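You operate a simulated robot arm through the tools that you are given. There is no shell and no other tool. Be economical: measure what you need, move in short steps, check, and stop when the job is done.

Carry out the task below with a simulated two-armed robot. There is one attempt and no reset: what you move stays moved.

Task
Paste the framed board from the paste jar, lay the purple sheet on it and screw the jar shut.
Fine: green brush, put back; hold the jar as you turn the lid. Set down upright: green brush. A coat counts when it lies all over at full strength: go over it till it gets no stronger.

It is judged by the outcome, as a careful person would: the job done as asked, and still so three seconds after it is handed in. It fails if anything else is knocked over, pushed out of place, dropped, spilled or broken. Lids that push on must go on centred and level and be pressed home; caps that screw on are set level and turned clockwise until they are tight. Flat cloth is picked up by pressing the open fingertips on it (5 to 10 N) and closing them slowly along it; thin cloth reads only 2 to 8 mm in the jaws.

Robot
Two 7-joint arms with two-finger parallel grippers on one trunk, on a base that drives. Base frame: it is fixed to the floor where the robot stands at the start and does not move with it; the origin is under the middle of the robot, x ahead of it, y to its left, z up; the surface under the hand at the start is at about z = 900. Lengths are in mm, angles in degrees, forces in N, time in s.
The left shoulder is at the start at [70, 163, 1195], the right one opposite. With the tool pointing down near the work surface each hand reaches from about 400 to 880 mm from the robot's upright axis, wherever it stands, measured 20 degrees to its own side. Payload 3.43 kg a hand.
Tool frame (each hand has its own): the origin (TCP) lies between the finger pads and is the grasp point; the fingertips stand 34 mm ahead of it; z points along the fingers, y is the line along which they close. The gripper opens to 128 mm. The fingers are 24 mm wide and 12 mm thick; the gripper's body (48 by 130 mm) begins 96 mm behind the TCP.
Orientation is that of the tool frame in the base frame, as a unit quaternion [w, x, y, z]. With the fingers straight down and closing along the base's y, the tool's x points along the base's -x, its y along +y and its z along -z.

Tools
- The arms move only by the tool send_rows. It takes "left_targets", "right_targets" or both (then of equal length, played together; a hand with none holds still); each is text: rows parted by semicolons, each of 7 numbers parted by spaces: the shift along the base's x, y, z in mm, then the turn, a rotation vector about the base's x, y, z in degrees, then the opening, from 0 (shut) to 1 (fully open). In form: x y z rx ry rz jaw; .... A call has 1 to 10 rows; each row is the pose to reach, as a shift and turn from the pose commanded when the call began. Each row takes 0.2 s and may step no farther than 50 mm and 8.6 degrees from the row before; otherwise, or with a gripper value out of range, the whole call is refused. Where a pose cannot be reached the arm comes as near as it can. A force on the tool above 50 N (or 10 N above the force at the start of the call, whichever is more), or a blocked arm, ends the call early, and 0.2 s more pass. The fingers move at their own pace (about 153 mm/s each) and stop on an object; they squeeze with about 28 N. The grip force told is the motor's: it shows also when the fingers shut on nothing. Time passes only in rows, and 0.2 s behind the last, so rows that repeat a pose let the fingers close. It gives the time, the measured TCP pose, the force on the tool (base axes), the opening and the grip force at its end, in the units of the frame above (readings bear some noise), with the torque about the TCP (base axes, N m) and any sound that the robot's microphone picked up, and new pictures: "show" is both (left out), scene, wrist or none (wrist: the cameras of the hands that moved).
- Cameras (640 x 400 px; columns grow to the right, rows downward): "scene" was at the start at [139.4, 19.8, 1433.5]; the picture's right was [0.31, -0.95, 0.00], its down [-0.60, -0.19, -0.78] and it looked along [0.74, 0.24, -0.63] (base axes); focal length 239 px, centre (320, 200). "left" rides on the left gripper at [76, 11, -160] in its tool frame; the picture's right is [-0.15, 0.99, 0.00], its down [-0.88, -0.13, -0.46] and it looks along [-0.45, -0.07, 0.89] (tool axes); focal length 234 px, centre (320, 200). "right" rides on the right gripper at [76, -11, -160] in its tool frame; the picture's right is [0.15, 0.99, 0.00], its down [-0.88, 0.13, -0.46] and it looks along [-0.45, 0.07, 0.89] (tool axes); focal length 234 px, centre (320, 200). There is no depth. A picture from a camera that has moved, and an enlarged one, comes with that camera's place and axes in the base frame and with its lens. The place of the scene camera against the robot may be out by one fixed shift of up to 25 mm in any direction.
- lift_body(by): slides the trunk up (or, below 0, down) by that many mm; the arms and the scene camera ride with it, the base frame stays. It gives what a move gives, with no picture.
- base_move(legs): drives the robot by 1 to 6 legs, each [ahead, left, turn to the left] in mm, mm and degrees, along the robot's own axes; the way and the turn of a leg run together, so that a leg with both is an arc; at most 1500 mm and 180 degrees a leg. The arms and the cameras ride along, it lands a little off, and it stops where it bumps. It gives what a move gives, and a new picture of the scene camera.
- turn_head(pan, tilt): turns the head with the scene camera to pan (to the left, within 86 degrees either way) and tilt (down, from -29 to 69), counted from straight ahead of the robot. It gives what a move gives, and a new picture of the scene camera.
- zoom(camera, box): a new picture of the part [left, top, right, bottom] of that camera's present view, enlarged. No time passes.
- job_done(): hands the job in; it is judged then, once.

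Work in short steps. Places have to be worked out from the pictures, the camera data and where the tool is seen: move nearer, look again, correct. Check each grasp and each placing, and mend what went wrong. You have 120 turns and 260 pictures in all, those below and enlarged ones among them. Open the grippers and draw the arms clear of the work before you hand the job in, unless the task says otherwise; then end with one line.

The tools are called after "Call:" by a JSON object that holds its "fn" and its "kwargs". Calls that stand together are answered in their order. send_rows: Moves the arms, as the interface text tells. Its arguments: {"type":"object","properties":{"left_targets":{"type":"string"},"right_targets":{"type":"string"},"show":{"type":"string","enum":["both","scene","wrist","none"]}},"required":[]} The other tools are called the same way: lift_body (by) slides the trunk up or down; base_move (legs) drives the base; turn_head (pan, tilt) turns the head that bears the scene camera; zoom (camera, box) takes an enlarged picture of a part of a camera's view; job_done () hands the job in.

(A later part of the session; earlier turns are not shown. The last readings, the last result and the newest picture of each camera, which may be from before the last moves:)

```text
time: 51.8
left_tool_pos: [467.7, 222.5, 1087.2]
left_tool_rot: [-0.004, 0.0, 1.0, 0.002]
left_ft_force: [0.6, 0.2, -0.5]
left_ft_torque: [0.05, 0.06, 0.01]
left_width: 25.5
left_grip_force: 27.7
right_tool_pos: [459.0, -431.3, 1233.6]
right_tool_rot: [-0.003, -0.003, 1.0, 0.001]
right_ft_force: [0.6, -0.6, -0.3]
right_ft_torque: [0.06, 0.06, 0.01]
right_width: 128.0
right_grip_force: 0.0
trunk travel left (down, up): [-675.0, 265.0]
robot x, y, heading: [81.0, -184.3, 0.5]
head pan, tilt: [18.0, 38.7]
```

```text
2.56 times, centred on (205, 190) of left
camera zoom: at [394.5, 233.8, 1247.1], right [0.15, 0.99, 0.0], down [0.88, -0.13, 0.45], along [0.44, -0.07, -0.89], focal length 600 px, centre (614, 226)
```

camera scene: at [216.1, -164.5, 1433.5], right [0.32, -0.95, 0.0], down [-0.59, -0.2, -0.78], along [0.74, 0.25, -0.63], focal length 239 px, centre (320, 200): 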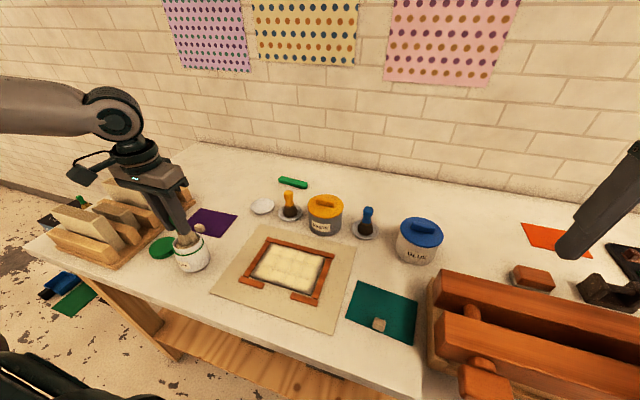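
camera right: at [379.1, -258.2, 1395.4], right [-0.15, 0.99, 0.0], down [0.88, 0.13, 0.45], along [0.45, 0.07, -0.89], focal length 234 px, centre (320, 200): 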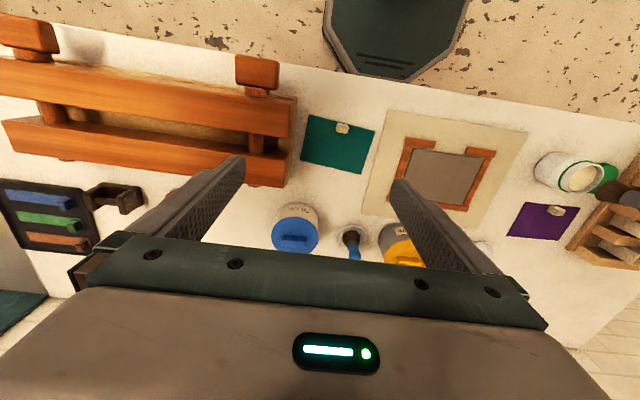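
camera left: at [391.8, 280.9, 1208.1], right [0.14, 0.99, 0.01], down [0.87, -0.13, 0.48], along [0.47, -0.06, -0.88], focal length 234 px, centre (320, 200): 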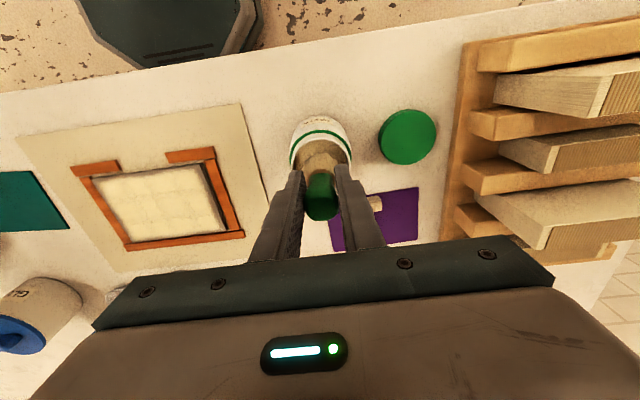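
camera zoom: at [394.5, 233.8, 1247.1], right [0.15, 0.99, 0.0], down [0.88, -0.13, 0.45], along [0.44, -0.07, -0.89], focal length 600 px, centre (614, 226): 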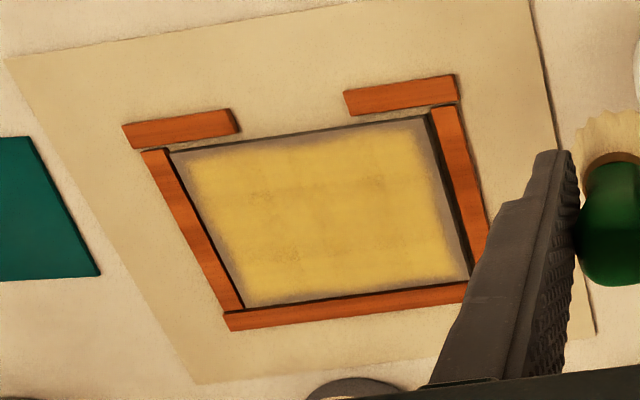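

The unpasted border is ≈7–10 mm all round, which could be just the sheet's margin. I test once more: a loaded stroke right on the near edge at x≈479 between corner pieces, upright tool.

Call:
{"fn": "send_rows", "kwargs": {"left_targets": "4 -48 0 0 0 0 0; 8 -96 0 0 0 0 0; 11 -140 0 0 0 0 0; 11 -165 -40 0 0 0 0; 11 -165 -85 0 0 0 0; 11 -165 -99 0 0 0 0; 11 -165 -102 0 0 0 0; 11 -190 -102 0 0 0 0; 11 -212 -102 0 0 0 0; 11 -212 -102 0 0 0 0", "show": "none"}}

Call:
{"fn": "zoom", "kwargs": {"camera": "scene", "box": [210, 220, 350, 320]}}

```text
time: 54.0
left_tool_pos: [478.7, 11.7, 987.0]
left_tool_rot: [-0.002, 0.0, 1.0, 0.0]
left_ft_force: [0.8, 1.0, -0.9]
left_ft_torque: [0.02, 0.0, 0.0]
left_width: 26.0
left_grip_force: 28.0
right_tool_pos: [456.6, -428.6, 1235.9]
right_tool_rot: [-0.001, -0.004, 1.0, -0.001]
right_ft_force: [-0.1, -0.2, 0.1]
right_ft_torque: [0.01, 0.01, -0.02]
right_width: 128.0
right_grip_force: 0.1
trunk travel left (down, up): [-675.0, 265.0]
robot x, y, heading: [77.8, -187.5, 0.2]
head pan, tilt: [18.0, 38.7]
```

```text
4.00 times, centred on (280, 270) of scene
camera zoom: at [217.7, -163.0, 1433.6], right [0.32, -0.95, 0.0], down [-0.59, -0.2, -0.78], along [0.74, 0.25, -0.63], focal length 956 px, centre (480, -80)
```

zoom: 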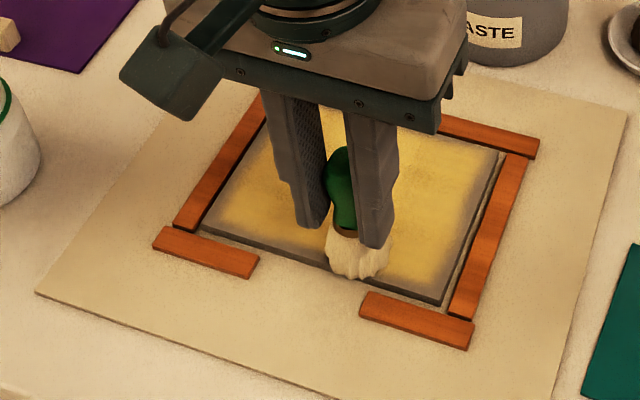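

No contact yet; I lower step by step and stroke here.

Call:
{"fn": "send_rows", "kwargs": {"left_targets": "2 0 -2 0 0 0 0; 2 0 -3.5 0 0 0 0; 2 20 -4 0 0 0 0; 2 45 -4 0 0 0 0; 2 20 -4 0 0 0 0; 2 0 -4 0 0 0 0", "show": "none"}}

Call:
{"fn": "zoom", "kwargs": {"camera": "scene", "box": [210, 220, 350, 320]}}

```text
time: 55.4
left_tool_pos: [479.1, 14.8, 986.4]
left_tool_rot: [-0.001, 0.001, 1.0, 0.0]
left_ft_force: [2.2, 4.3, 12.0]
left_ft_torque: [0.27, -0.4, 0.16]
left_width: 25.7
left_grip_force: 27.7
right_tool_pos: [457.2, -428.9, 1237.0]
right_tool_rot: [-0.001, -0.005, 1.0, -0.001]
right_ft_force: [-0.6, 0.1, -0.3]
right_ft_torque: [-0.03, 0.01, -0.03]
right_width: 127.9
right_grip_force: 0.1
trunk travel left (down, up): [-675.0, 265.0]
robot x, y, heading: [77.4, -183.8, 0.3]
head pan, tilt: [18.0, 38.7]
```

```text
4.00 times, centred on (280, 270) of scene
camera zoom: at [217.4, -162.5, 1433.6], right [0.32, -0.95, 0.0], down [-0.59, -0.2, -0.78], along [0.74, 0.25, -0.63], focal length 956 px, centre (480, -80)
```

zoom: 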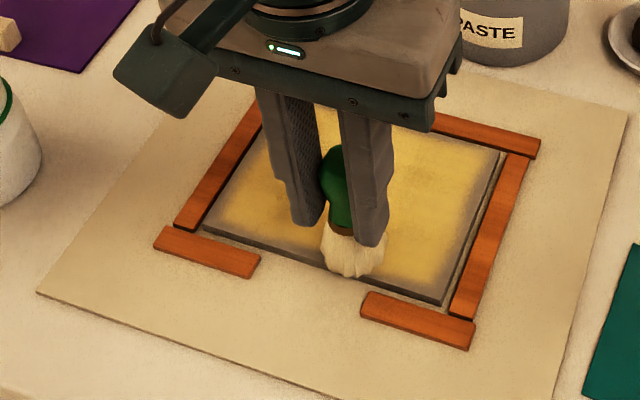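

No change at the very edge with loaded contact, so the coat area ends there. With this load I do a final full sweep, comparing strength.

Call:
{"fn": "send_rows", "kwargs": {"left_targets": "8 -40 1 0 0 0 0; 32 -40 1 0 0 0 0; 32 0 1 0 0 0 0; 32 42 1 0 0 0 0; 32 83 1 0 0 0 0; 56 83 1 0 0 0 0; 56 42 1 0 0 0 0; 56 0 1 0 0 0 0; 56 -40 1 0 0 0 0; 76 -39 1 0 0 0 0", "show": "none"}}

Call:
{"fn": "zoom", "kwargs": {"camera": "scene", "box": [210, 220, 350, 320]}}

```text
time: 57.6
left_tool_pos: [558.4, -27.6, 985.1]
left_tool_rot: [-0.002, 0.001, 1.0, 0.0]
left_ft_force: [-1.6, -1.1, 6.2]
left_ft_torque: [-0.12, 0.03, -0.06]
left_width: 25.7
left_grip_force: 27.5
right_tool_pos: [456.3, -428.9, 1236.5]
right_tool_rot: [0.0, -0.003, 1.0, 0.0]
right_ft_force: [-0.4, -0.7, -0.3]
right_ft_torque: [0.01, 0.02, 0.02]
right_width: 127.9
right_grip_force: 0.1
trunk travel left (down, up): [-675.0, 265.0]
robot x, y, heading: [81.5, -179.6, 0.4]
head pan, tilt: [18.0, 38.7]
```

```text
4.00 times, centred on (280, 270) of scene
camera zoom: at [217.5, -164.1, 1433.4], right [0.32, -0.95, 0.0], down [-0.59, -0.2, -0.78], along [0.74, 0.25, -0.63], focal length 956 px, centre (480, -80)
```

zoom: 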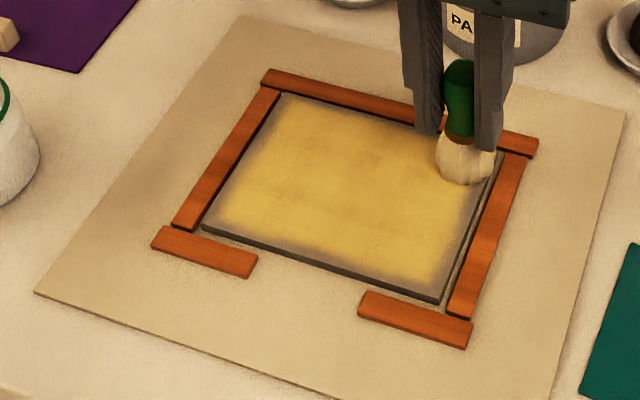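

Light, even contact now (6 N). I complete far edge, left edge and near edge.

Call:
{"fn": "send_rows", "kwargs": {"left_targets": "1 5 0 0 0 0 0; 1 45 0 0 0 0 0; 1 90 0 0 0 0 0; 1 126 0 0 0 0 0; -35 127 0 0 0 0 0; -70 126 0 0 0 0 0; -73 85 0 0 0 0 0; -73 40 0 0 0 0 0; -72 -2 0 0 0 0 0; -35 -2 0 0 0 0 0", "show": "none"}}

Call:
{"fn": "zoom", "kwargs": {"camera": "scene", "box": [210, 220, 350, 320]}}

```text
time: 59.8
left_tool_pos: [518.4, -31.0, 987.1]
left_tool_rot: [-0.002, 0.001, 1.0, 0.001]
left_ft_force: [-8.4, 0.4, 19.4]
left_ft_torque: [-0.01, 0.34, 0.02]
left_width: 25.6
left_grip_force: 27.8
right_tool_pos: [456.2, -431.4, 1236.8]
right_tool_rot: [0.0, -0.003, 1.0, 0.001]
right_ft_force: [0.1, -0.2, 0.6]
right_ft_torque: [0.01, 0.03, 0.01]
right_width: 128.0
right_grip_force: 0.0
trunk travel left (down, up): [-675.0, 265.0]
robot x, y, heading: [78.5, -181.6, 0.3]
head pan, tilt: [18.0, 38.7]
```

```text
4.00 times, centred on (280, 270) of scene
camera zoom: at [216.1, -165.0, 1433.7], right [0.32, -0.95, 0.0], down [-0.59, -0.2, -0.78], along [0.74, 0.25, -0.62], focal length 956 px, centre (480, -80)
```

zoom: 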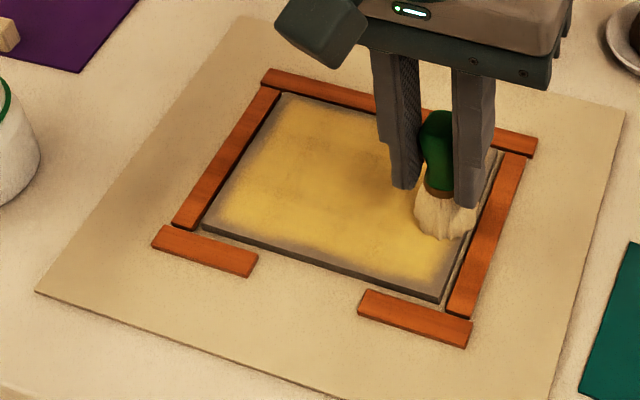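

The coat is even and gets no stronger. Next: return the brush. I lift high first; then lower the trunk and drive left for better low reach.

Call:
{"fn": "send_rows", "kwargs": {"left_targets": "0 3 45 0 0 0 0; 0 3 90 0 0 0 0; 0 3 135 0 0 0 0; 0 3 180 0 0 0 0; 0 3 180 0 0 0 0", "show": "none"}}

Call:
{"fn": "zoom", "kwargs": {"camera": "scene", "box": [210, 220, 350, 320]}}

Call:
{"fn": "lift_body", "kwargs": {"by": -80}}

Call:
{"fn": "base_move", "kwargs": {"legs": [[0, 230, 0]]}}

```text
time: 61.0
left_tool_pos: [519.8, -26.9, 1164.0]
left_tool_rot: [-0.003, 0.001, 1.0, 0.0]
left_ft_force: [-0.4, -0.8, -0.7]
left_ft_torque: [0.02, -0.01, 0.01]
left_width: 25.9
left_grip_force: 28.0
right_tool_pos: [457.7, -428.9, 1235.9]
right_tool_rot: [-0.002, -0.004, 1.0, 0.0]
right_ft_force: [1.1, 0.4, 0.4]
right_ft_torque: [0.0, -0.02, -0.02]
right_width: 127.8
right_grip_force: 0.0
trunk travel left (down, up): [-675.0, 265.0]
robot x, y, heading: [77.3, -185.0, 0.5]
head pan, tilt: [18.0, 38.7]
```

```text
4.00 times, centred on (280, 270) of scene
camera zoom: at [219.0, -163.1, 1433.4], right [0.32, -0.95, 0.0], down [-0.59, -0.2, -0.78], along [0.74, 0.25, -0.63], focal length 956 px, centre (480, -80)
```

zoom: 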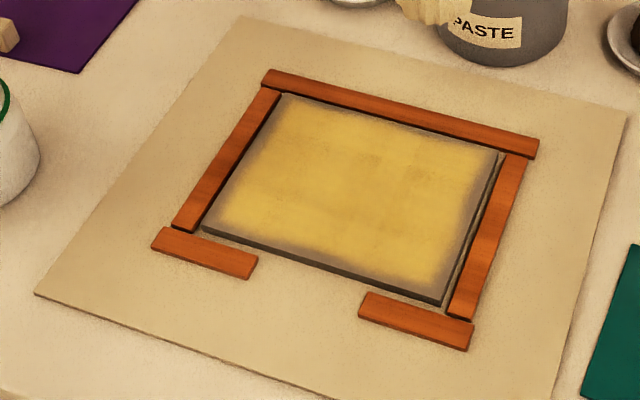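

```text
time: 62.2
left_tool_pos: [519.6, -28.0, 1084.9]
left_tool_rot: [-0.001, 0.001, 1.0, 0.0]
left_ft_force: [-0.6, 0.1, -1.6]
left_ft_torque: [-0.01, -0.03, 0.01]
left_width: 25.8
left_grip_force: 28.0
right_tool_pos: [457.0, -429.1, 1155.6]
right_tool_rot: [-0.002, -0.003, 1.0, 0.001]
right_ft_force: [-0.1, 0.0, -0.5]
right_ft_torque: [-0.03, 0.02, 0.04]
right_width: 127.9
right_grip_force: 0.0
trunk travel left (down, up): [-595.0, 345.0]
robot x, y, heading: [80.4, -185.4, 0.2]
head pan, tilt: [18.0, 38.7]
```

```text
time: 63.9
left_tool_pos: [519.5, 203.0, 1084.3]
left_tool_rot: [-0.002, 0.002, 1.0, 0.0]
left_ft_force: [0.3, 0.4, -1.1]
left_ft_torque: [0.01, 0.01, 0.0]
left_width: 25.8
left_grip_force: 28.3
right_tool_pos: [455.0, -198.9, 1156.2]
right_tool_rot: [-0.001, -0.001, 1.0, 0.0]
right_ft_force: [0.1, -0.1, -0.2]
right_ft_torque: [0.0, -0.03, 0.01]
right_width: 127.9
right_grip_force: 0.1
trunk travel left (down, up): [-595.0, 345.0]
robot x, y, heading: [78.3, 46.9, 0.0]
head pan, tilt: [18.0, 38.7]
camera scene: at [216.9, 68.3, 1353.5], right [0.31, -0.95, 0.0], down [-0.59, -0.2, -0.78], along [0.74, 0.24, -0.63], focal length 239 px, centre (320, 200)
```

scene: 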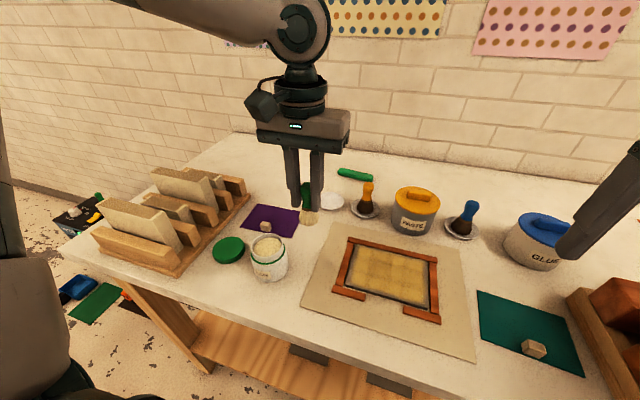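

Board fine. Now to above the dish.

Call:
{"fn": "send_rows", "kwargs": {"left_targets": "40 2 0 0 0 0 0; 80 4 0 0 0 0 0; 120 6 0 0 0 0 0; 160 9 -10 0 0 0 0; 196 11 -30 0 0 0 0; 196 11 -45 0 0 0 0; 196 11 -45 0 0 0 0"}}

Call:
{"fn": "zoom", "kwargs": {"camera": "left", "box": [220, 100, 420, 250]}}

Call:
{"fn": "zoom", "kwargs": {"camera": "scene", "box": [270, 130, 410, 240]}}

```text
time: 65.5
left_tool_pos: [700.8, 232.7, 1039.4]
left_tool_rot: [0.0, 0.004, 1.0, -0.001]
left_ft_force: [-0.3, 0.3, -0.7]
left_ft_torque: [0.03, -0.04, 0.01]
left_width: 26.0
left_grip_force: 28.2
left hand out of reach, approached as far as the arm can: row 4, 5, 6, 7
right_tool_pos: [454.5, -198.6, 1157.0]
right_tool_rot: [-0.001, -0.002, 1.0, 0.0]
right_ft_force: [0.1, -0.4, -0.3]
right_ft_torque: [0.02, -0.05, 0.02]
right_width: 128.2
right_grip_force: 0.1
trunk travel left (down, up): [-595.0, 345.0]
robot x, y, heading: [76.7, 47.5, 0.3]
head pan, tilt: [18.0, 38.7]
camera scene: at [216.5, 68.3, 1353.6], right [0.31, -0.95, 0.0], down [-0.59, -0.2, -0.78], along [0.74, 0.24, -0.63], focal length 239 px, centre (320, 200)
camera left: at [626.5, 244.4, 1198.6], right [0.15, 0.99, 0.0], down [0.88, -0.13, 0.45], along [0.45, -0.07, -0.89], focal length 234 px, centre (320, 200)
```

scene: 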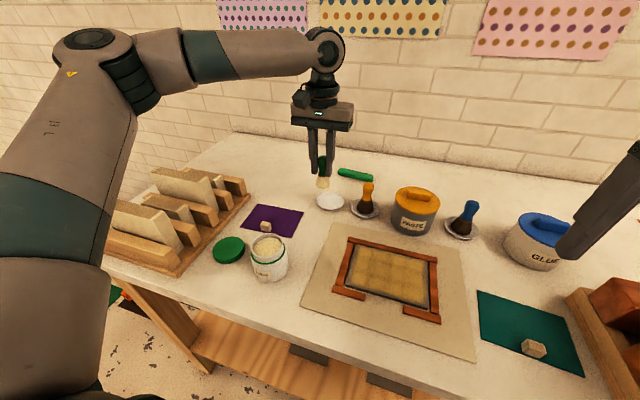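
left: 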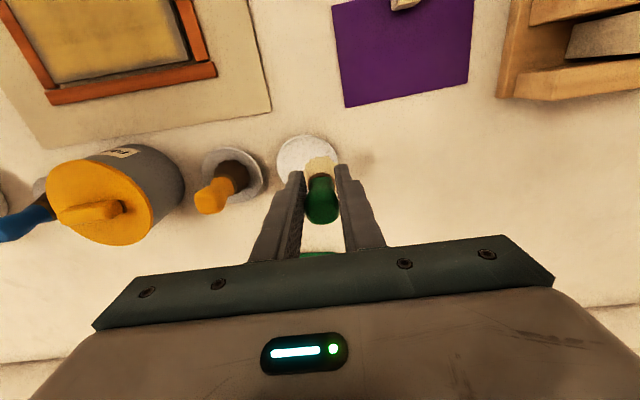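

```text
2.67 times, centred on (320, 175) of left
camera zoom: at [626.5, 244.4, 1198.6], right [0.15, 0.99, 0.0], down [0.88, -0.13, 0.45], along [0.45, -0.07, -0.89], focal length 624 px, centre (320, 267)
```

zoom: 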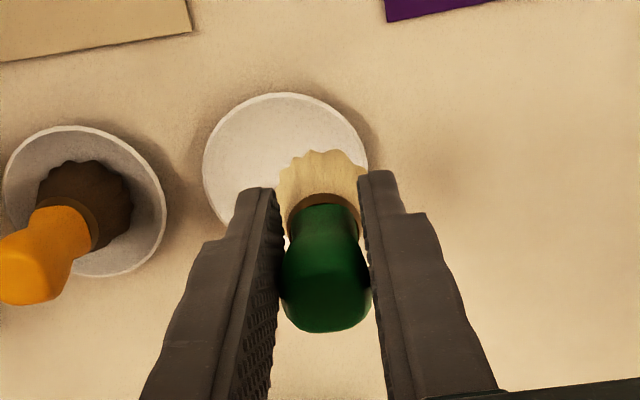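

```text
3.64 times, centred on (340, 185) of scene
camera zoom: at [216.5, 68.3, 1353.6], right [0.31, -0.95, 0.0], down [-0.59, -0.2, -0.78], along [0.74, 0.24, -0.63], focal length 869 px, centre (247, 254)
```

zoom: 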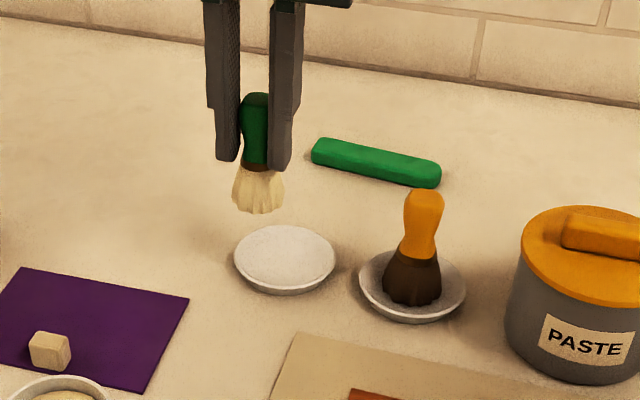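

The dish is confirmed at (716,213). The arm reaches farther toward its own side, so I shift the base right by 130 mm; first pull the hand back over free space, then drive.

Call:
{"fn": "base_move", "kwargs": {"legs": [[0, -130, 0]]}}

```text
time: 66.8
left_tool_pos: [702.1, 101.1, 1039.0]
left_tool_rot: [-0.002, 0.002, 1.0, -0.001]
left_ft_force: [0.0, 0.0, -0.6]
left_ft_torque: [0.02, -0.01, 0.01]
left_width: 25.9
left_grip_force: 28.1
right_tool_pos: [456.1, -330.0, 1157.3]
right_tool_rot: [-0.002, -0.001, 1.0, 0.001]
right_ft_force: [0.1, 0.8, 0.1]
right_ft_torque: [0.01, -0.01, 0.0]
right_width: 128.0
right_grip_force: 0.0
trunk travel left (down, up): [-595.0, 345.0]
robot x, y, heading: [77.7, -88.0, 0.4]
head pan, tilt: [18.0, 38.7]
camera scene: at [217.7, -63.8, 1353.5], right [0.31, -0.95, 0.0], down [-0.59, -0.2, -0.78], along [0.74, 0.24, -0.63], focal length 239 px, centre (320, 200)
```

scene: 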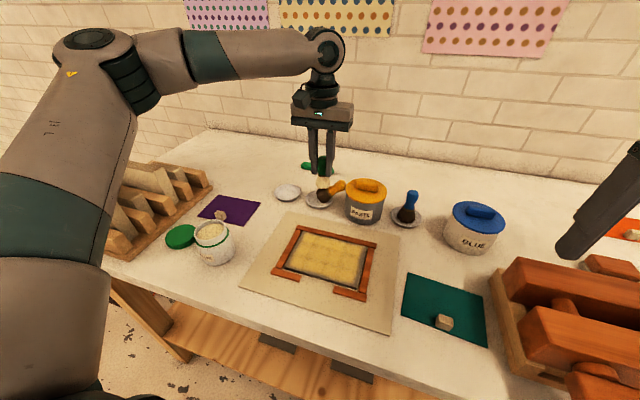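

The hanging brush touched the orange brush as the base slid — it leans. I look closely before anything moves.

Call:
{"fn": "zoom", "kwargs": {"camera": "scene", "box": [270, 130, 410, 240]}}

Call:
{"fn": "zoom", "kwargs": {"camera": "left", "box": [200, 90, 440, 250]}}

```text
3.64 times, centred on (340, 185) of scene
camera zoom: at [217.7, -63.8, 1353.5], right [0.31, -0.95, 0.0], down [-0.59, -0.2, -0.78], along [0.74, 0.24, -0.63], focal length 869 px, centre (247, 254)
```

zoom: 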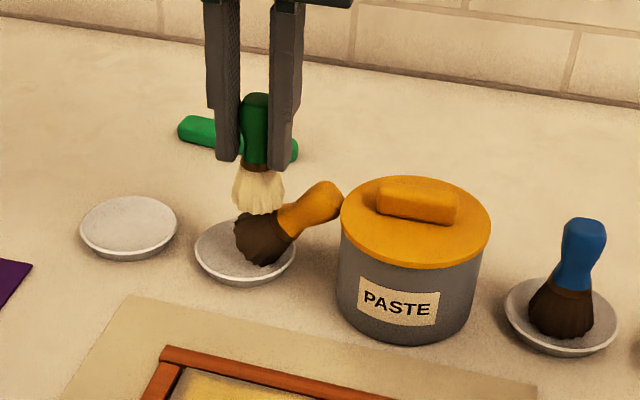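

```text
2.50 times, centred on (320, 170) of left
camera zoom: at [627.4, 112.2, 1198.3], right [0.15, 0.99, 0.0], down [0.88, -0.13, 0.45], along [0.45, -0.07, -0.89], focal length 585 px, centre (320, 275)
```

zoom: 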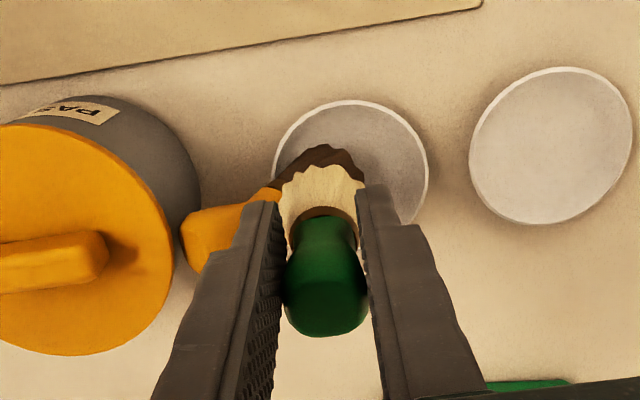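

The orange brush got tipped and now leans on the yellow-lidded jar; I'll mend that after putting the green one back. First lift the green brush straight up and well clear.

Call:
{"fn": "send_rows", "kwargs": {"left_targets": "0 1 15 0 0 0 0; 0 2 40 0 0 0 0; 0 2 70 0 0 0 0; 0 2 75 0 0 0 0", "show": "none"}}

Call:
{"fn": "zoom", "kwargs": {"camera": "scene", "box": [270, 130, 410, 240]}}

Call:
{"fn": "zoom", "kwargs": {"camera": "left", "box": [120, 90, 440, 250]}}

```text
time: 67.8
left_tool_pos: [696.5, 110.2, 1110.9]
left_tool_rot: [-0.001, 0.003, 1.0, -0.001]
left_ft_force: [0.3, 0.0, -0.5]
left_ft_torque: [0.01, 0.0, 0.01]
left_width: 25.9
left_grip_force: 27.9
left hand out of reach, approached as far as the arm can: row 3, 4
right_tool_pos: [456.4, -330.1, 1157.0]
right_tool_rot: [-0.001, -0.002, 1.0, 0.0]
right_ft_force: [0.3, 0.2, 0.6]
right_ft_torque: [0.01, 0.0, 0.04]
right_width: 128.1
right_grip_force: 0.0
trunk travel left (down, up): [-595.0, 345.0]
robot x, y, heading: [78.7, -82.0, 0.1]
head pan, tilt: [18.0, 38.7]
```

```text
3.64 times, centred on (340, 185) of scene
camera zoom: at [217.4, -63.9, 1353.5], right [0.31, -0.95, 0.0], down [-0.59, -0.2, -0.78], along [0.74, 0.24, -0.63], focal length 869 px, centre (247, 254)
```

zoom: 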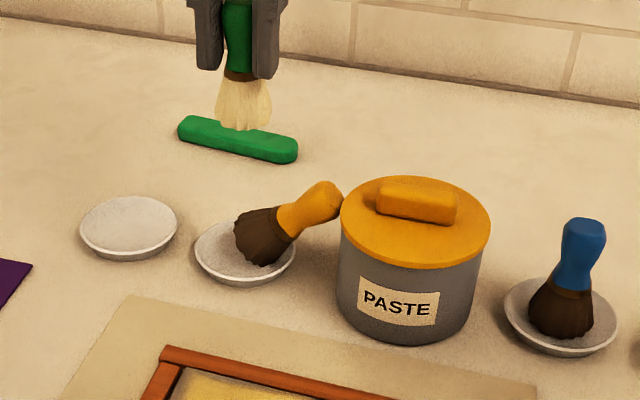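

```text
2.00 times, centred on (280, 170) of left
camera zoom: at [621.7, 121.5, 1269.9], right [0.15, 0.99, 0.0], down [0.88, -0.13, 0.45], along [0.45, -0.07, -0.89], focal length 468 px, centre (400, 260)
```

zoom: 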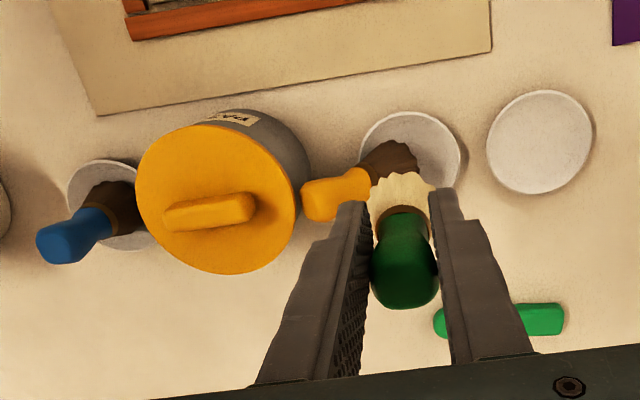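

Now over to the green brush's dish, lowering only once there.

Call:
{"fn": "send_rows", "kwargs": {"left_targets": "3 30 0 0 0 0 0; 6 65 0 0 0 0 0; 10 100 0 0 0 0 0; 13 110 -20 0 0 0 0; 13 110 -60 0 0 0 0; 13 110 -95 0 0 0 0; 13 110 -105 0 0 0 0; 13 110 -105 0 0 0 0", "show": "none"}}

Call:
{"fn": "zoom", "kwargs": {"camera": "scene", "box": [250, 120, 410, 240]}}

Call:
{"fn": "zoom", "kwargs": {"camera": "left", "box": [200, 90, 440, 250]}}

```text
time: 69.6
left_tool_pos: [707.5, 217.9, 1004.0]
left_tool_rot: [-0.002, 0.002, 1.0, -0.002]
left_ft_force: [0.6, -0.6, -1.1]
left_ft_torque: [-0.01, 0.02, 0.03]
left_width: 25.8
left_grip_force: 27.9
right_tool_pos: [455.0, -329.3, 1156.1]
right_tool_rot: [-0.002, -0.001, 1.0, 0.0]
right_ft_force: [0.6, -0.2, -0.4]
right_ft_torque: [0.03, 0.04, -0.04]
right_width: 127.8
right_grip_force: 0.0
trunk travel left (down, up): [-595.0, 345.0]
robot x, y, heading: [79.4, -84.9, 0.3]
head pan, tilt: [18.0, 38.7]
```

```text
3.33 times, centred on (330, 180) of scene
camera zoom: at [217.5, -64.0, 1353.5], right [0.31, -0.95, 0.0], down [-0.59, -0.2, -0.78], along [0.74, 0.24, -0.63], focal length 796 px, centre (287, 267)
```

zoom: 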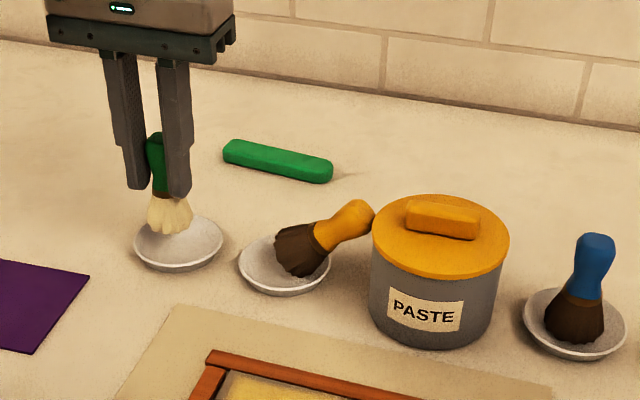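

```text
2.50 times, centred on (320, 170) of left
camera zoom: at [632.5, 229.2, 1163.5], right [0.15, 0.99, 0.0], down [0.88, -0.13, 0.45], along [0.45, -0.07, -0.89], focal length 585 px, centre (320, 275)
```

zoom: 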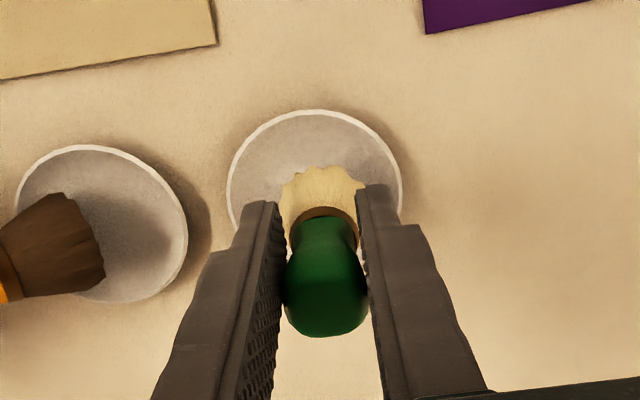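

Over the dish. I shift +7 in x, −3 in y, and lower in fine steps to contact.

Call:
{"fn": "send_rows", "kwargs": {"left_targets": "7 -3 -8 0 0 0 0; 7 -3 -15 0 0 0 0; 7 -3 -18 0 0 0 0; 7 -3 -20 0 0 0 0; 7 -3 -22 0 0 0 0; 7 -3 -22 0 0 0 0", "show": "none"}}

Call:
{"fn": "zoom", "kwargs": {"camera": "scene", "box": [250, 120, 410, 240]}}

```text
time: 71.0
left_tool_pos: [715.5, 216.3, 981.4]
left_tool_rot: [-0.003, 0.003, 1.0, -0.001]
left_ft_force: [0.3, 0.0, 0.8]
left_ft_torque: [-0.01, 0.04, 0.01]
left_width: 25.6
left_grip_force: 28.4
right_tool_pos: [456.3, -330.1, 1155.7]
right_tool_rot: [-0.001, -0.001, 1.0, -0.001]
right_ft_force: [-0.8, 0.2, 0.4]
right_ft_torque: [-0.01, 0.01, 0.0]
right_width: 128.2
right_grip_force: 0.0
trunk travel left (down, up): [-595.0, 345.0]
robot x, y, heading: [77.8, -81.3, 0.1]
head pan, tilt: [18.0, 38.7]
```

```text
3.33 times, centred on (330, 180) of scene
camera zoom: at [217.6, -64.1, 1353.5], right [0.31, -0.95, 0.0], down [-0.59, -0.2, -0.78], along [0.74, 0.24, -0.63], focal length 796 px, centre (287, 267)
```

zoom: 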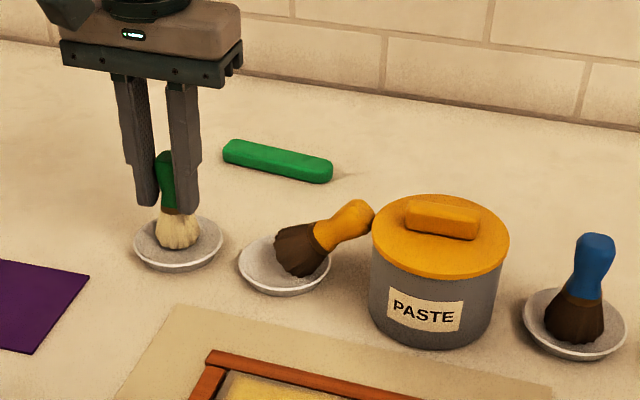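

Almost; lower a few mm more.

Call:
{"fn": "send_rows", "kwargs": {"left_targets": "0 -2 -2 0 0 0 0; 0 -2 -3 0 0 0 0; 0 -2 -4 0 0 0 0; 0 -2 -4 0 0 0 0", "show": "none"}}

```text
time: 72.0
left_tool_pos: [716.2, 213.7, 979.2]
left_tool_rot: [-0.003, 0.003, 1.0, -0.001]
left_ft_force: [0.1, 1.1, -0.3]
left_ft_torque: [0.01, 0.02, 0.0]
left_width: 25.7
left_grip_force: 28.6
right_tool_pos: [454.5, -331.4, 1156.4]
right_tool_rot: [-0.001, -0.002, 1.0, 0.0]
right_ft_force: [-0.6, 0.5, 0.2]
right_ft_torque: [-0.02, 0.01, -0.01]
right_width: 127.9
right_grip_force: 0.1
trunk travel left (down, up): [-595.0, 345.0]
robot x, y, heading: [77.9, -82.2, 0.3]
head pan, tilt: [18.0, 38.7]
```

Call:
{"fn": "send_rows", "kwargs": {"left_targets": "0 0 -2 0 0 0 0; 0 0 -3 0 0 0 0; 0 0 -4 0 0 0 0; 0 0 -5 0 0 0 0; 0 0 -5 0 0 0 0", "show": "none"}}

Call:
{"fn": "zoom", "kwargs": {"camera": "scene", "box": [260, 150, 340, 210]}}

```text
time: 73.2
left_tool_pos: [715.4, 213.7, 979.0]
left_tool_rot: [0.002, 0.002, 1.0, 0.001]
left_ft_force: [8.2, 4.3, 36.1]
left_ft_torque: [0.22, -0.55, 0.05]
left_width: 25.9
left_grip_force: 28.1
right_tool_pos: [454.0, -331.3, 1156.7]
right_tool_rot: [0.001, -0.002, 1.0, 0.002]
right_ft_force: [-0.1, -0.3, 0.4]
right_ft_torque: [0.05, 0.07, -0.02]
right_width: 128.1
right_grip_force: 0.2
trunk travel left (down, up): [-595.0, 345.0]
robot x, y, heading: [82.1, -84.4, 0.1]
head pan, tilt: [18.0, 38.7]
```

```text
6.67 times, centred on (300, 180) of scene
camera zoom: at [214.5, -65.4, 1354.2], right [0.31, -0.95, 0.0], down [-0.59, -0.2, -0.78], along [0.74, 0.24, -0.62], focal length 1592 px, centre (453, 333)
```

zoom: 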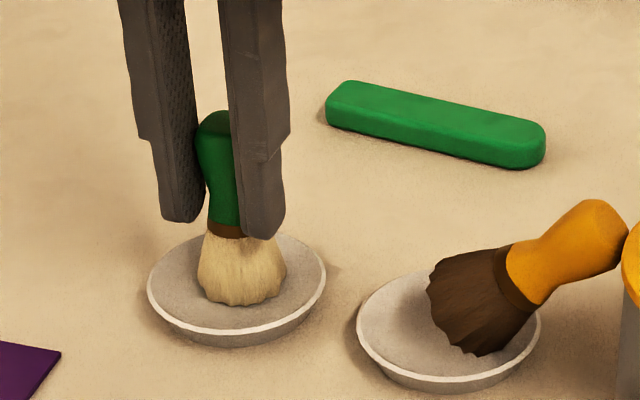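

Firmly down. I ease up 4 mm of command, open slowly a little, then fully, and rise.

Call:
{"fn": "send_rows", "kwargs": {"left_targets": "0 0 3 0 0 0 0; 0 0 3.5 0 0 0 0.15; 0 0 3.5 0 0 0 0.22; 0 0 3.5 0 0 0 0.3; 0 0 3.5 0 0 0 0.45; 0 0 3.5 0 0 0 0.45; 0 0 40 0 0 0 0.45; 0 0 80 0 0 0 0.45; 0 0 95 0 0 0 0.45"}}

Call:
{"fn": "zoom", "kwargs": {"camera": "scene", "box": [250, 120, 410, 240]}}

Call:
{"fn": "zoom", "kwargs": {"camera": "left", "box": [80, 80, 400, 250]}}

```text
time: 75.2
left_tool_pos: [714.7, 215.2, 1068.7]
left_tool_rot: [-0.001, 0.003, 1.0, -0.001]
left_ft_force: [-0.4, 0.7, 0.5]
left_ft_torque: [-0.05, -0.01, -0.01]
left_width: 57.6
left_grip_force: 0.0
right_tool_pos: [455.6, -330.2, 1156.2]
right_tool_rot: [-0.001, -0.001, 1.0, 0.0]
right_ft_force: [-0.3, -0.3, -0.6]
right_ft_torque: [0.03, 0.0, -0.01]
right_width: 127.9
right_grip_force: 0.2
trunk travel left (down, up): [-595.0, 345.0]
robot x, y, heading: [80.2, -85.8, 0.3]
head pan, tilt: [18.0, 38.7]
camera scene: at [217.7, -63.9, 1353.4], right [0.31, -0.95, 0.0], down [-0.59, -0.2, -0.78], along [0.74, 0.24, -0.63], focal length 239 px, centre (320, 200)
camera left: at [640.4, 227.1, 1228.4], right [0.15, 0.99, 0.0], down [0.88, -0.13, 0.45], along [0.45, -0.07, -0.89], focal length 234 px, centre (320, 200)
```

scene: 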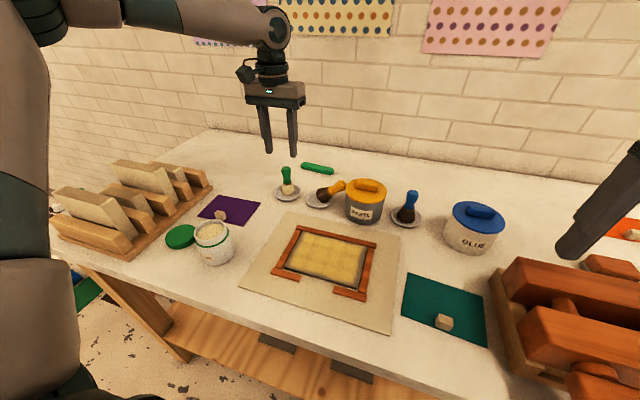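
left: 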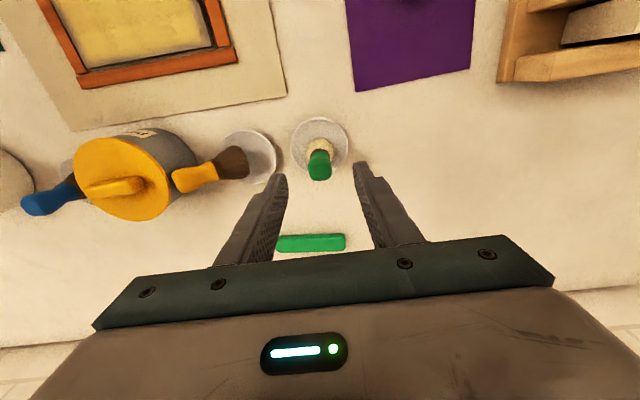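

```text
3.33 times, centred on (330, 180) of scene
camera zoom: at [217.7, -63.9, 1353.4], right [0.31, -0.95, 0.0], down [-0.59, -0.2, -0.78], along [0.74, 0.24, -0.63], focal length 796 px, centre (287, 267)
```

zoom: 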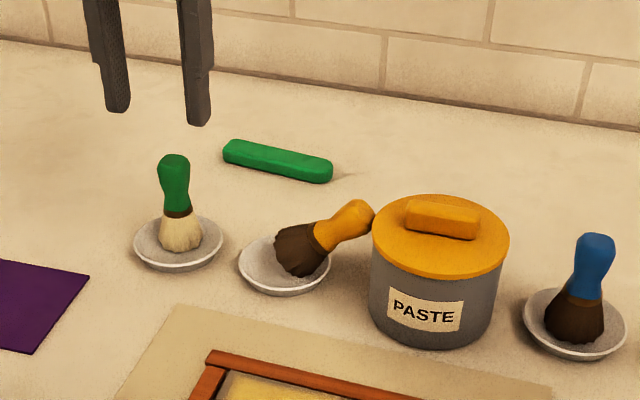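

```text
2.00 times, centred on (240, 165) of left
camera zoom: at [640.4, 227.1, 1228.4], right [0.15, 0.99, 0.0], down [0.88, -0.13, 0.45], along [0.45, -0.07, -0.89], focal length 468 px, centre (480, 270)
```

zoom: 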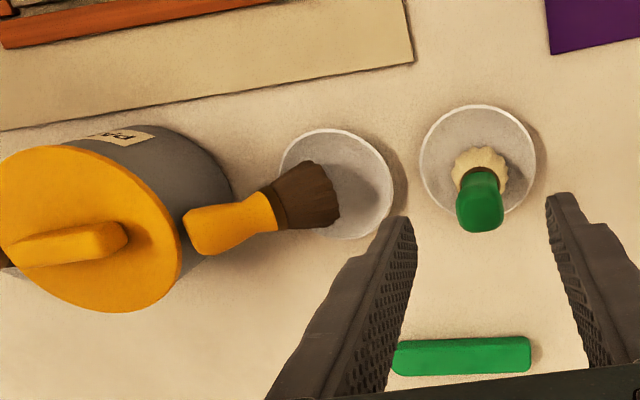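

Green brush stands upright in its dish. Now mend the orange one: it leans ≈48° toward −y, handle middle ≈(722,65,955). I turn the hand 90° so the jaws close along x, while moving above it.

Call:
{"fn": "send_rows", "kwargs": {"left_targets": "0 0 10 0 0 8.5 0.45; 0 -10 20 0 0 17 0.45; 0 -25 20 0 0 25.5 0.45; 0 -40 20 0 0 34 0.45; 0 -55 20 0 0 42.5 0.45; 0 -70 20 0 0 51 0.45; 0 -85 20 0 0 59.5 0.45; 0 -95 20 0 0 68 0.45; 0 -105 20 0 0 76.5 0.45; 0 -110 20 0 0 85 0.45"}}

```text
time: 77.4
left_tool_pos: [710.0, 115.8, 1093.6]
left_tool_rot: [-0.001, -0.656, 0.755, -0.001]
left_ft_force: [0.0, 0.2, 1.0]
left_ft_torque: [-0.01, -0.01, -0.05]
left_width: 57.8
left_grip_force: 0.0
left hand out of reach, approached as far as the arm can: row 9, 10
right_tool_pos: [455.4, -331.1, 1156.7]
right_tool_rot: [0.0, -0.001, 1.0, 0.0]
right_ft_force: [0.8, -0.4, 0.8]
right_ft_torque: [0.02, -0.03, -0.02]
right_width: 127.9
right_grip_force: 0.0
trunk travel left (down, up): [-595.0, 345.0]
robot x, y, heading: [81.9, -83.8, 0.1]
head pan, tilt: [18.0, 38.7]
camera scene: at [217.9, -64.1, 1353.5], right [0.31, -0.95, 0.0], down [-0.59, -0.2, -0.78], along [0.74, 0.24, -0.63], focal length 239 px, centre (320, 200)
camera left: at [688.6, 43.2, 1253.2], right [-0.96, 0.28, 0.0], down [0.25, 0.86, 0.45], along [0.13, 0.43, -0.89], focal length 234 px, centre (320, 200)
```

scene: 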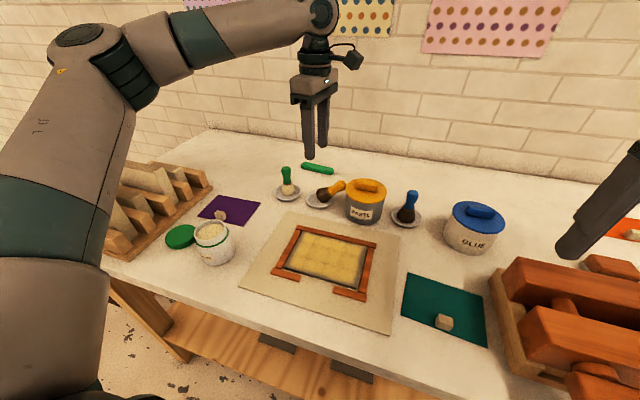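
left: 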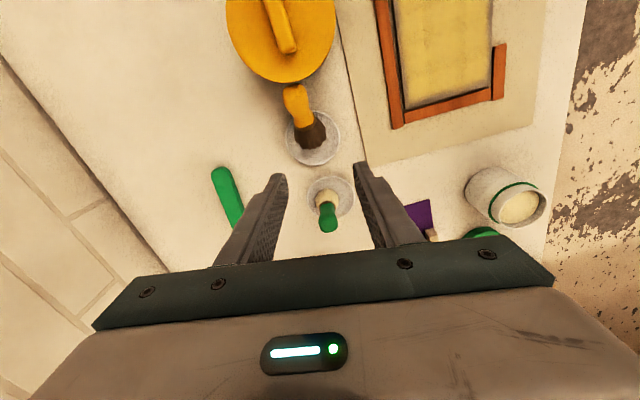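

Good view: handle runs from y≈80 to y≈41 at x≈721. I shift the base right 100 mm to bring it within reach (fingertips at 1059, above everything).

Call:
{"fn": "base_move", "kwargs": {"legs": [[0, -100, 0]]}}

Call:
{"fn": "zoom", "kwargs": {"camera": "left", "box": [160, 80, 480, 280]}}

```text
time: 78.6
left_tool_pos: [710.3, 17.4, 1093.7]
left_tool_rot: [-0.001, -0.656, 0.755, -0.001]
left_ft_force: [-0.2, 0.1, -0.5]
left_ft_torque: [0.04, -0.01, -0.02]
left_width: 57.6
left_grip_force: 0.0
right_tool_pos: [456.7, -430.7, 1156.9]
right_tool_rot: [-0.001, -0.002, 1.0, 0.0]
right_ft_force: [0.2, -0.3, -0.7]
right_ft_torque: [0.01, -0.01, 0.02]
right_width: 127.8
right_grip_force: 0.1
trunk travel left (down, up): [-595.0, 345.0]
robot x, y, heading: [76.6, -186.3, 0.4]
head pan, tilt: [18.0, 38.7]
camera scene: at [218.1, -164.4, 1353.5], right [0.31, -0.95, 0.0], down [-0.59, -0.2, -0.78], along [0.74, 0.24, -0.63], focal length 239 px, centre (320, 200)
```

scene: 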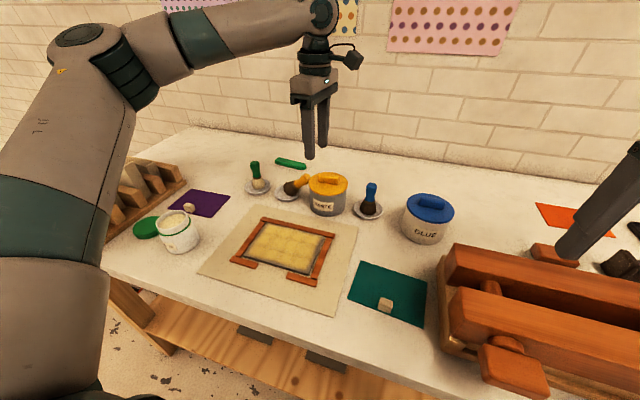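

```text
2.00 times, centred on (320, 180) of left
camera zoom: at [688.6, -56.5, 1253.4], right [-0.96, 0.28, 0.0], down [0.25, 0.85, 0.45], along [0.13, 0.43, -0.89], focal length 468 px, centre (320, 240)
```

zoom: 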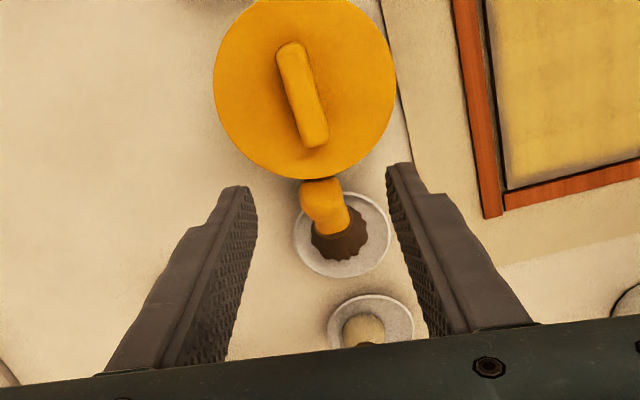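

Handle end ≈(719,42,975), lean ≈48°. I position above the handle middle (721,61), and lower to just above.

Call:
{"fn": "send_rows", "kwargs": {"left_targets": "6 25 0 0 0 2 0.45; 11 44 0 0 0 5 0.45; 11 44 -35 0 0 5 0.45; 11 44 -70 0 0 5 0.45; 11 44 -78 0 0 5 0.45; 11 44 -78 0 0 5 0.45", "show": "none"}}

Call:
{"fn": "zoom", "kwargs": {"camera": "left", "box": [160, 80, 480, 280]}}

Call:
{"fn": "zoom", "kwargs": {"camera": "scene", "box": [230, 130, 390, 230]}}

```text
time: 80.0
left_tool_pos: [720.5, 60.7, 1017.2]
left_tool_rot: [-0.001, -0.688, 0.726, -0.002]
left_ft_force: [0.8, -0.8, 0.1]
left_ft_torque: [0.0, 0.0, 0.0]
left_width: 57.7
left_grip_force: 0.2
right_tool_pos: [457.1, -429.6, 1156.2]
right_tool_rot: [-0.001, -0.002, 1.0, 0.0]
right_ft_force: [0.9, 0.4, -0.7]
right_ft_torque: [0.01, -0.01, -0.03]
right_width: 127.8
right_grip_force: 0.0
trunk travel left (down, up): [-595.0, 345.0]
robot x, y, heading: [79.7, -185.4, 0.0]
head pan, tilt: [18.0, 38.7]
```

```text
2.00 times, centred on (320, 180) of left
camera zoom: at [705.1, -13.8, 1176.0], right [-0.98, 0.2, 0.0], down [0.18, 0.87, 0.45], along [0.09, 0.44, -0.89], focal length 468 px, centre (320, 240)
```

zoom: 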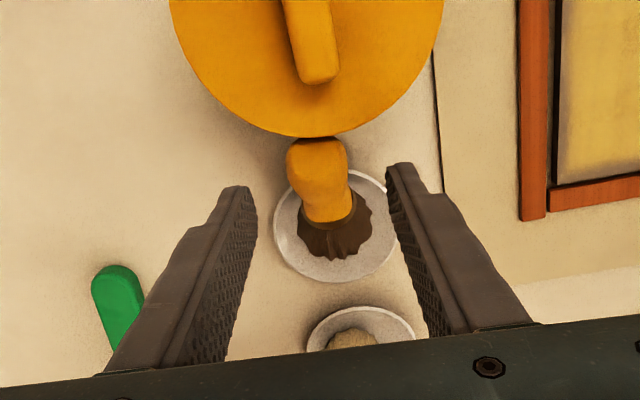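

```text
4.00 times, centred on (310, 180) of scene
camera zoom: at [217.8, -164.1, 1353.5], right [0.31, -0.95, 0.0], down [-0.59, -0.2, -0.78], along [0.74, 0.24, -0.63], focal length 956 px, centre (360, 280)
```

zoom: 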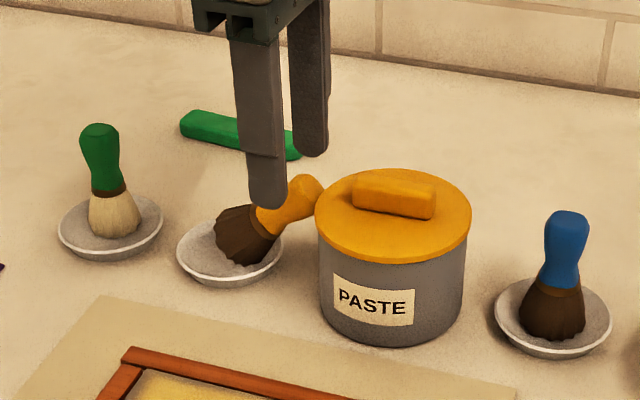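

Handle centred between fingers in x; mid at y≈64. I descend to z≈958 and close.

Call:
{"fn": "send_rows", "kwargs": {"left_targets": "0 2 -25 0 0 0 0.45; 0 3 -45 0 0 0 0.45; 0 3 -58 0 0 0 0.45; 0 3 -58 0 0 0 0.3; 0 3 -58 0 0 0 0.2; 0 3 -58 0 0 0 0; 0 3 -58 0 0 0 0; 0 3 -58 0 0 0 0", "show": "none"}}

Call:
{"fn": "zoom", "kwargs": {"camera": "left", "box": [160, 80, 480, 280]}}

Call:
{"fn": "zoom", "kwargs": {"camera": "scene", "box": [230, 130, 390, 230]}}

```text
time: 81.8
left_tool_pos: [722.1, 63.9, 957.2]
left_tool_rot: [-0.001, -0.689, 0.725, -0.001]
left_ft_force: [-0.3, 0.0, 1.0]
left_ft_torque: [-0.03, 0.0, 0.06]
left_width: 41.0
left_grip_force: 28.2
right_tool_pos: [456.8, -431.4, 1156.6]
right_tool_rot: [0.0, -0.002, 1.0, 0.001]
right_ft_force: [-0.9, -0.2, 0.6]
right_ft_torque: [0.03, -0.03, 0.03]
right_width: 128.0
right_grip_force: 0.2
trunk travel left (down, up): [-595.0, 345.0]
robot x, y, heading: [80.7, -184.6, 0.0]
head pan, tilt: [18.0, 38.7]
```

```text
2.00 times, centred on (320, 180) of left
camera zoom: at [706.8, -10.5, 1117.6], right [-0.98, 0.2, 0.0], down [0.18, 0.87, 0.45], along [0.09, 0.44, -0.89], focal length 468 px, centre (320, 240)
```

zoom: 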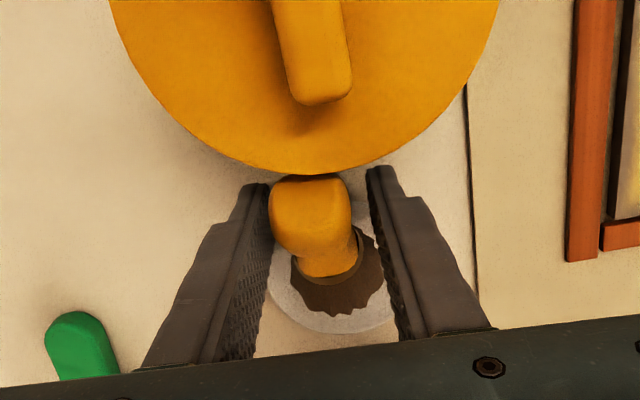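

```text
4.00 times, centred on (310, 180) of scene
camera zoom: at [218.0, -164.1, 1353.5], right [0.31, -0.95, 0.0], down [-0.59, -0.2, -0.78], along [0.74, 0.24, -0.63], focal length 956 px, centre (360, 280)
```

zoom: 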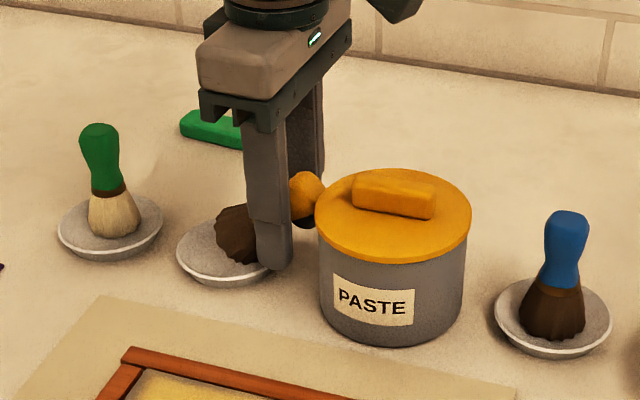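

The fingertips clamp the wider bristles (41 mm). I reopen, rise 16 mm and grip the handle only.

Call:
{"fn": "send_rows", "kwargs": {"left_targets": "0 0 0 0 0 0 0.4; 0 0 0 0 0 0 0.45; 0 -2 16 0 0 0 0.45; 0 -2 16 0 0 0 0.3; 0 -2 16 0 0 0 0.15; 0 -2 16 0 0 0 0; 0 -2 16 0 0 0 0; 0 -2 16 0 0 0 0", "show": "none"}}

Call:
{"fn": "zoom", "kwargs": {"camera": "scene", "box": [230, 130, 390, 230]}}

```text
time: 83.6
left_tool_pos: [720.6, 63.1, 975.3]
left_tool_rot: [0.0, -0.689, 0.725, -0.003]
left_ft_force: [-9.5, 6.9, 3.7]
left_ft_torque: [0.5, 0.48, 0.35]
left_width: 34.2
left_grip_force: 28.4
right_tool_pos: [455.3, -430.6, 1157.1]
right_tool_rot: [0.0, -0.003, 1.0, 0.001]
right_ft_force: [0.6, -0.4, 0.3]
right_ft_torque: [0.02, -0.02, -0.02]
right_width: 128.0
right_grip_force: 0.1
trunk travel left (down, up): [-595.0, 345.0]
robot x, y, heading: [76.1, -182.8, 0.1]
head pan, tilt: [18.0, 38.7]
```

```text
4.00 times, centred on (310, 180) of scene
camera zoom: at [216.2, -163.4, 1353.7], right [0.31, -0.95, 0.0], down [-0.59, -0.2, -0.78], along [0.74, 0.24, -0.63], focal length 956 px, centre (360, 280)
```

zoom: 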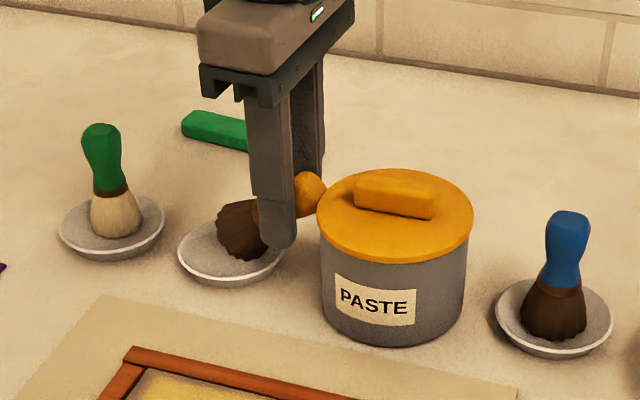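

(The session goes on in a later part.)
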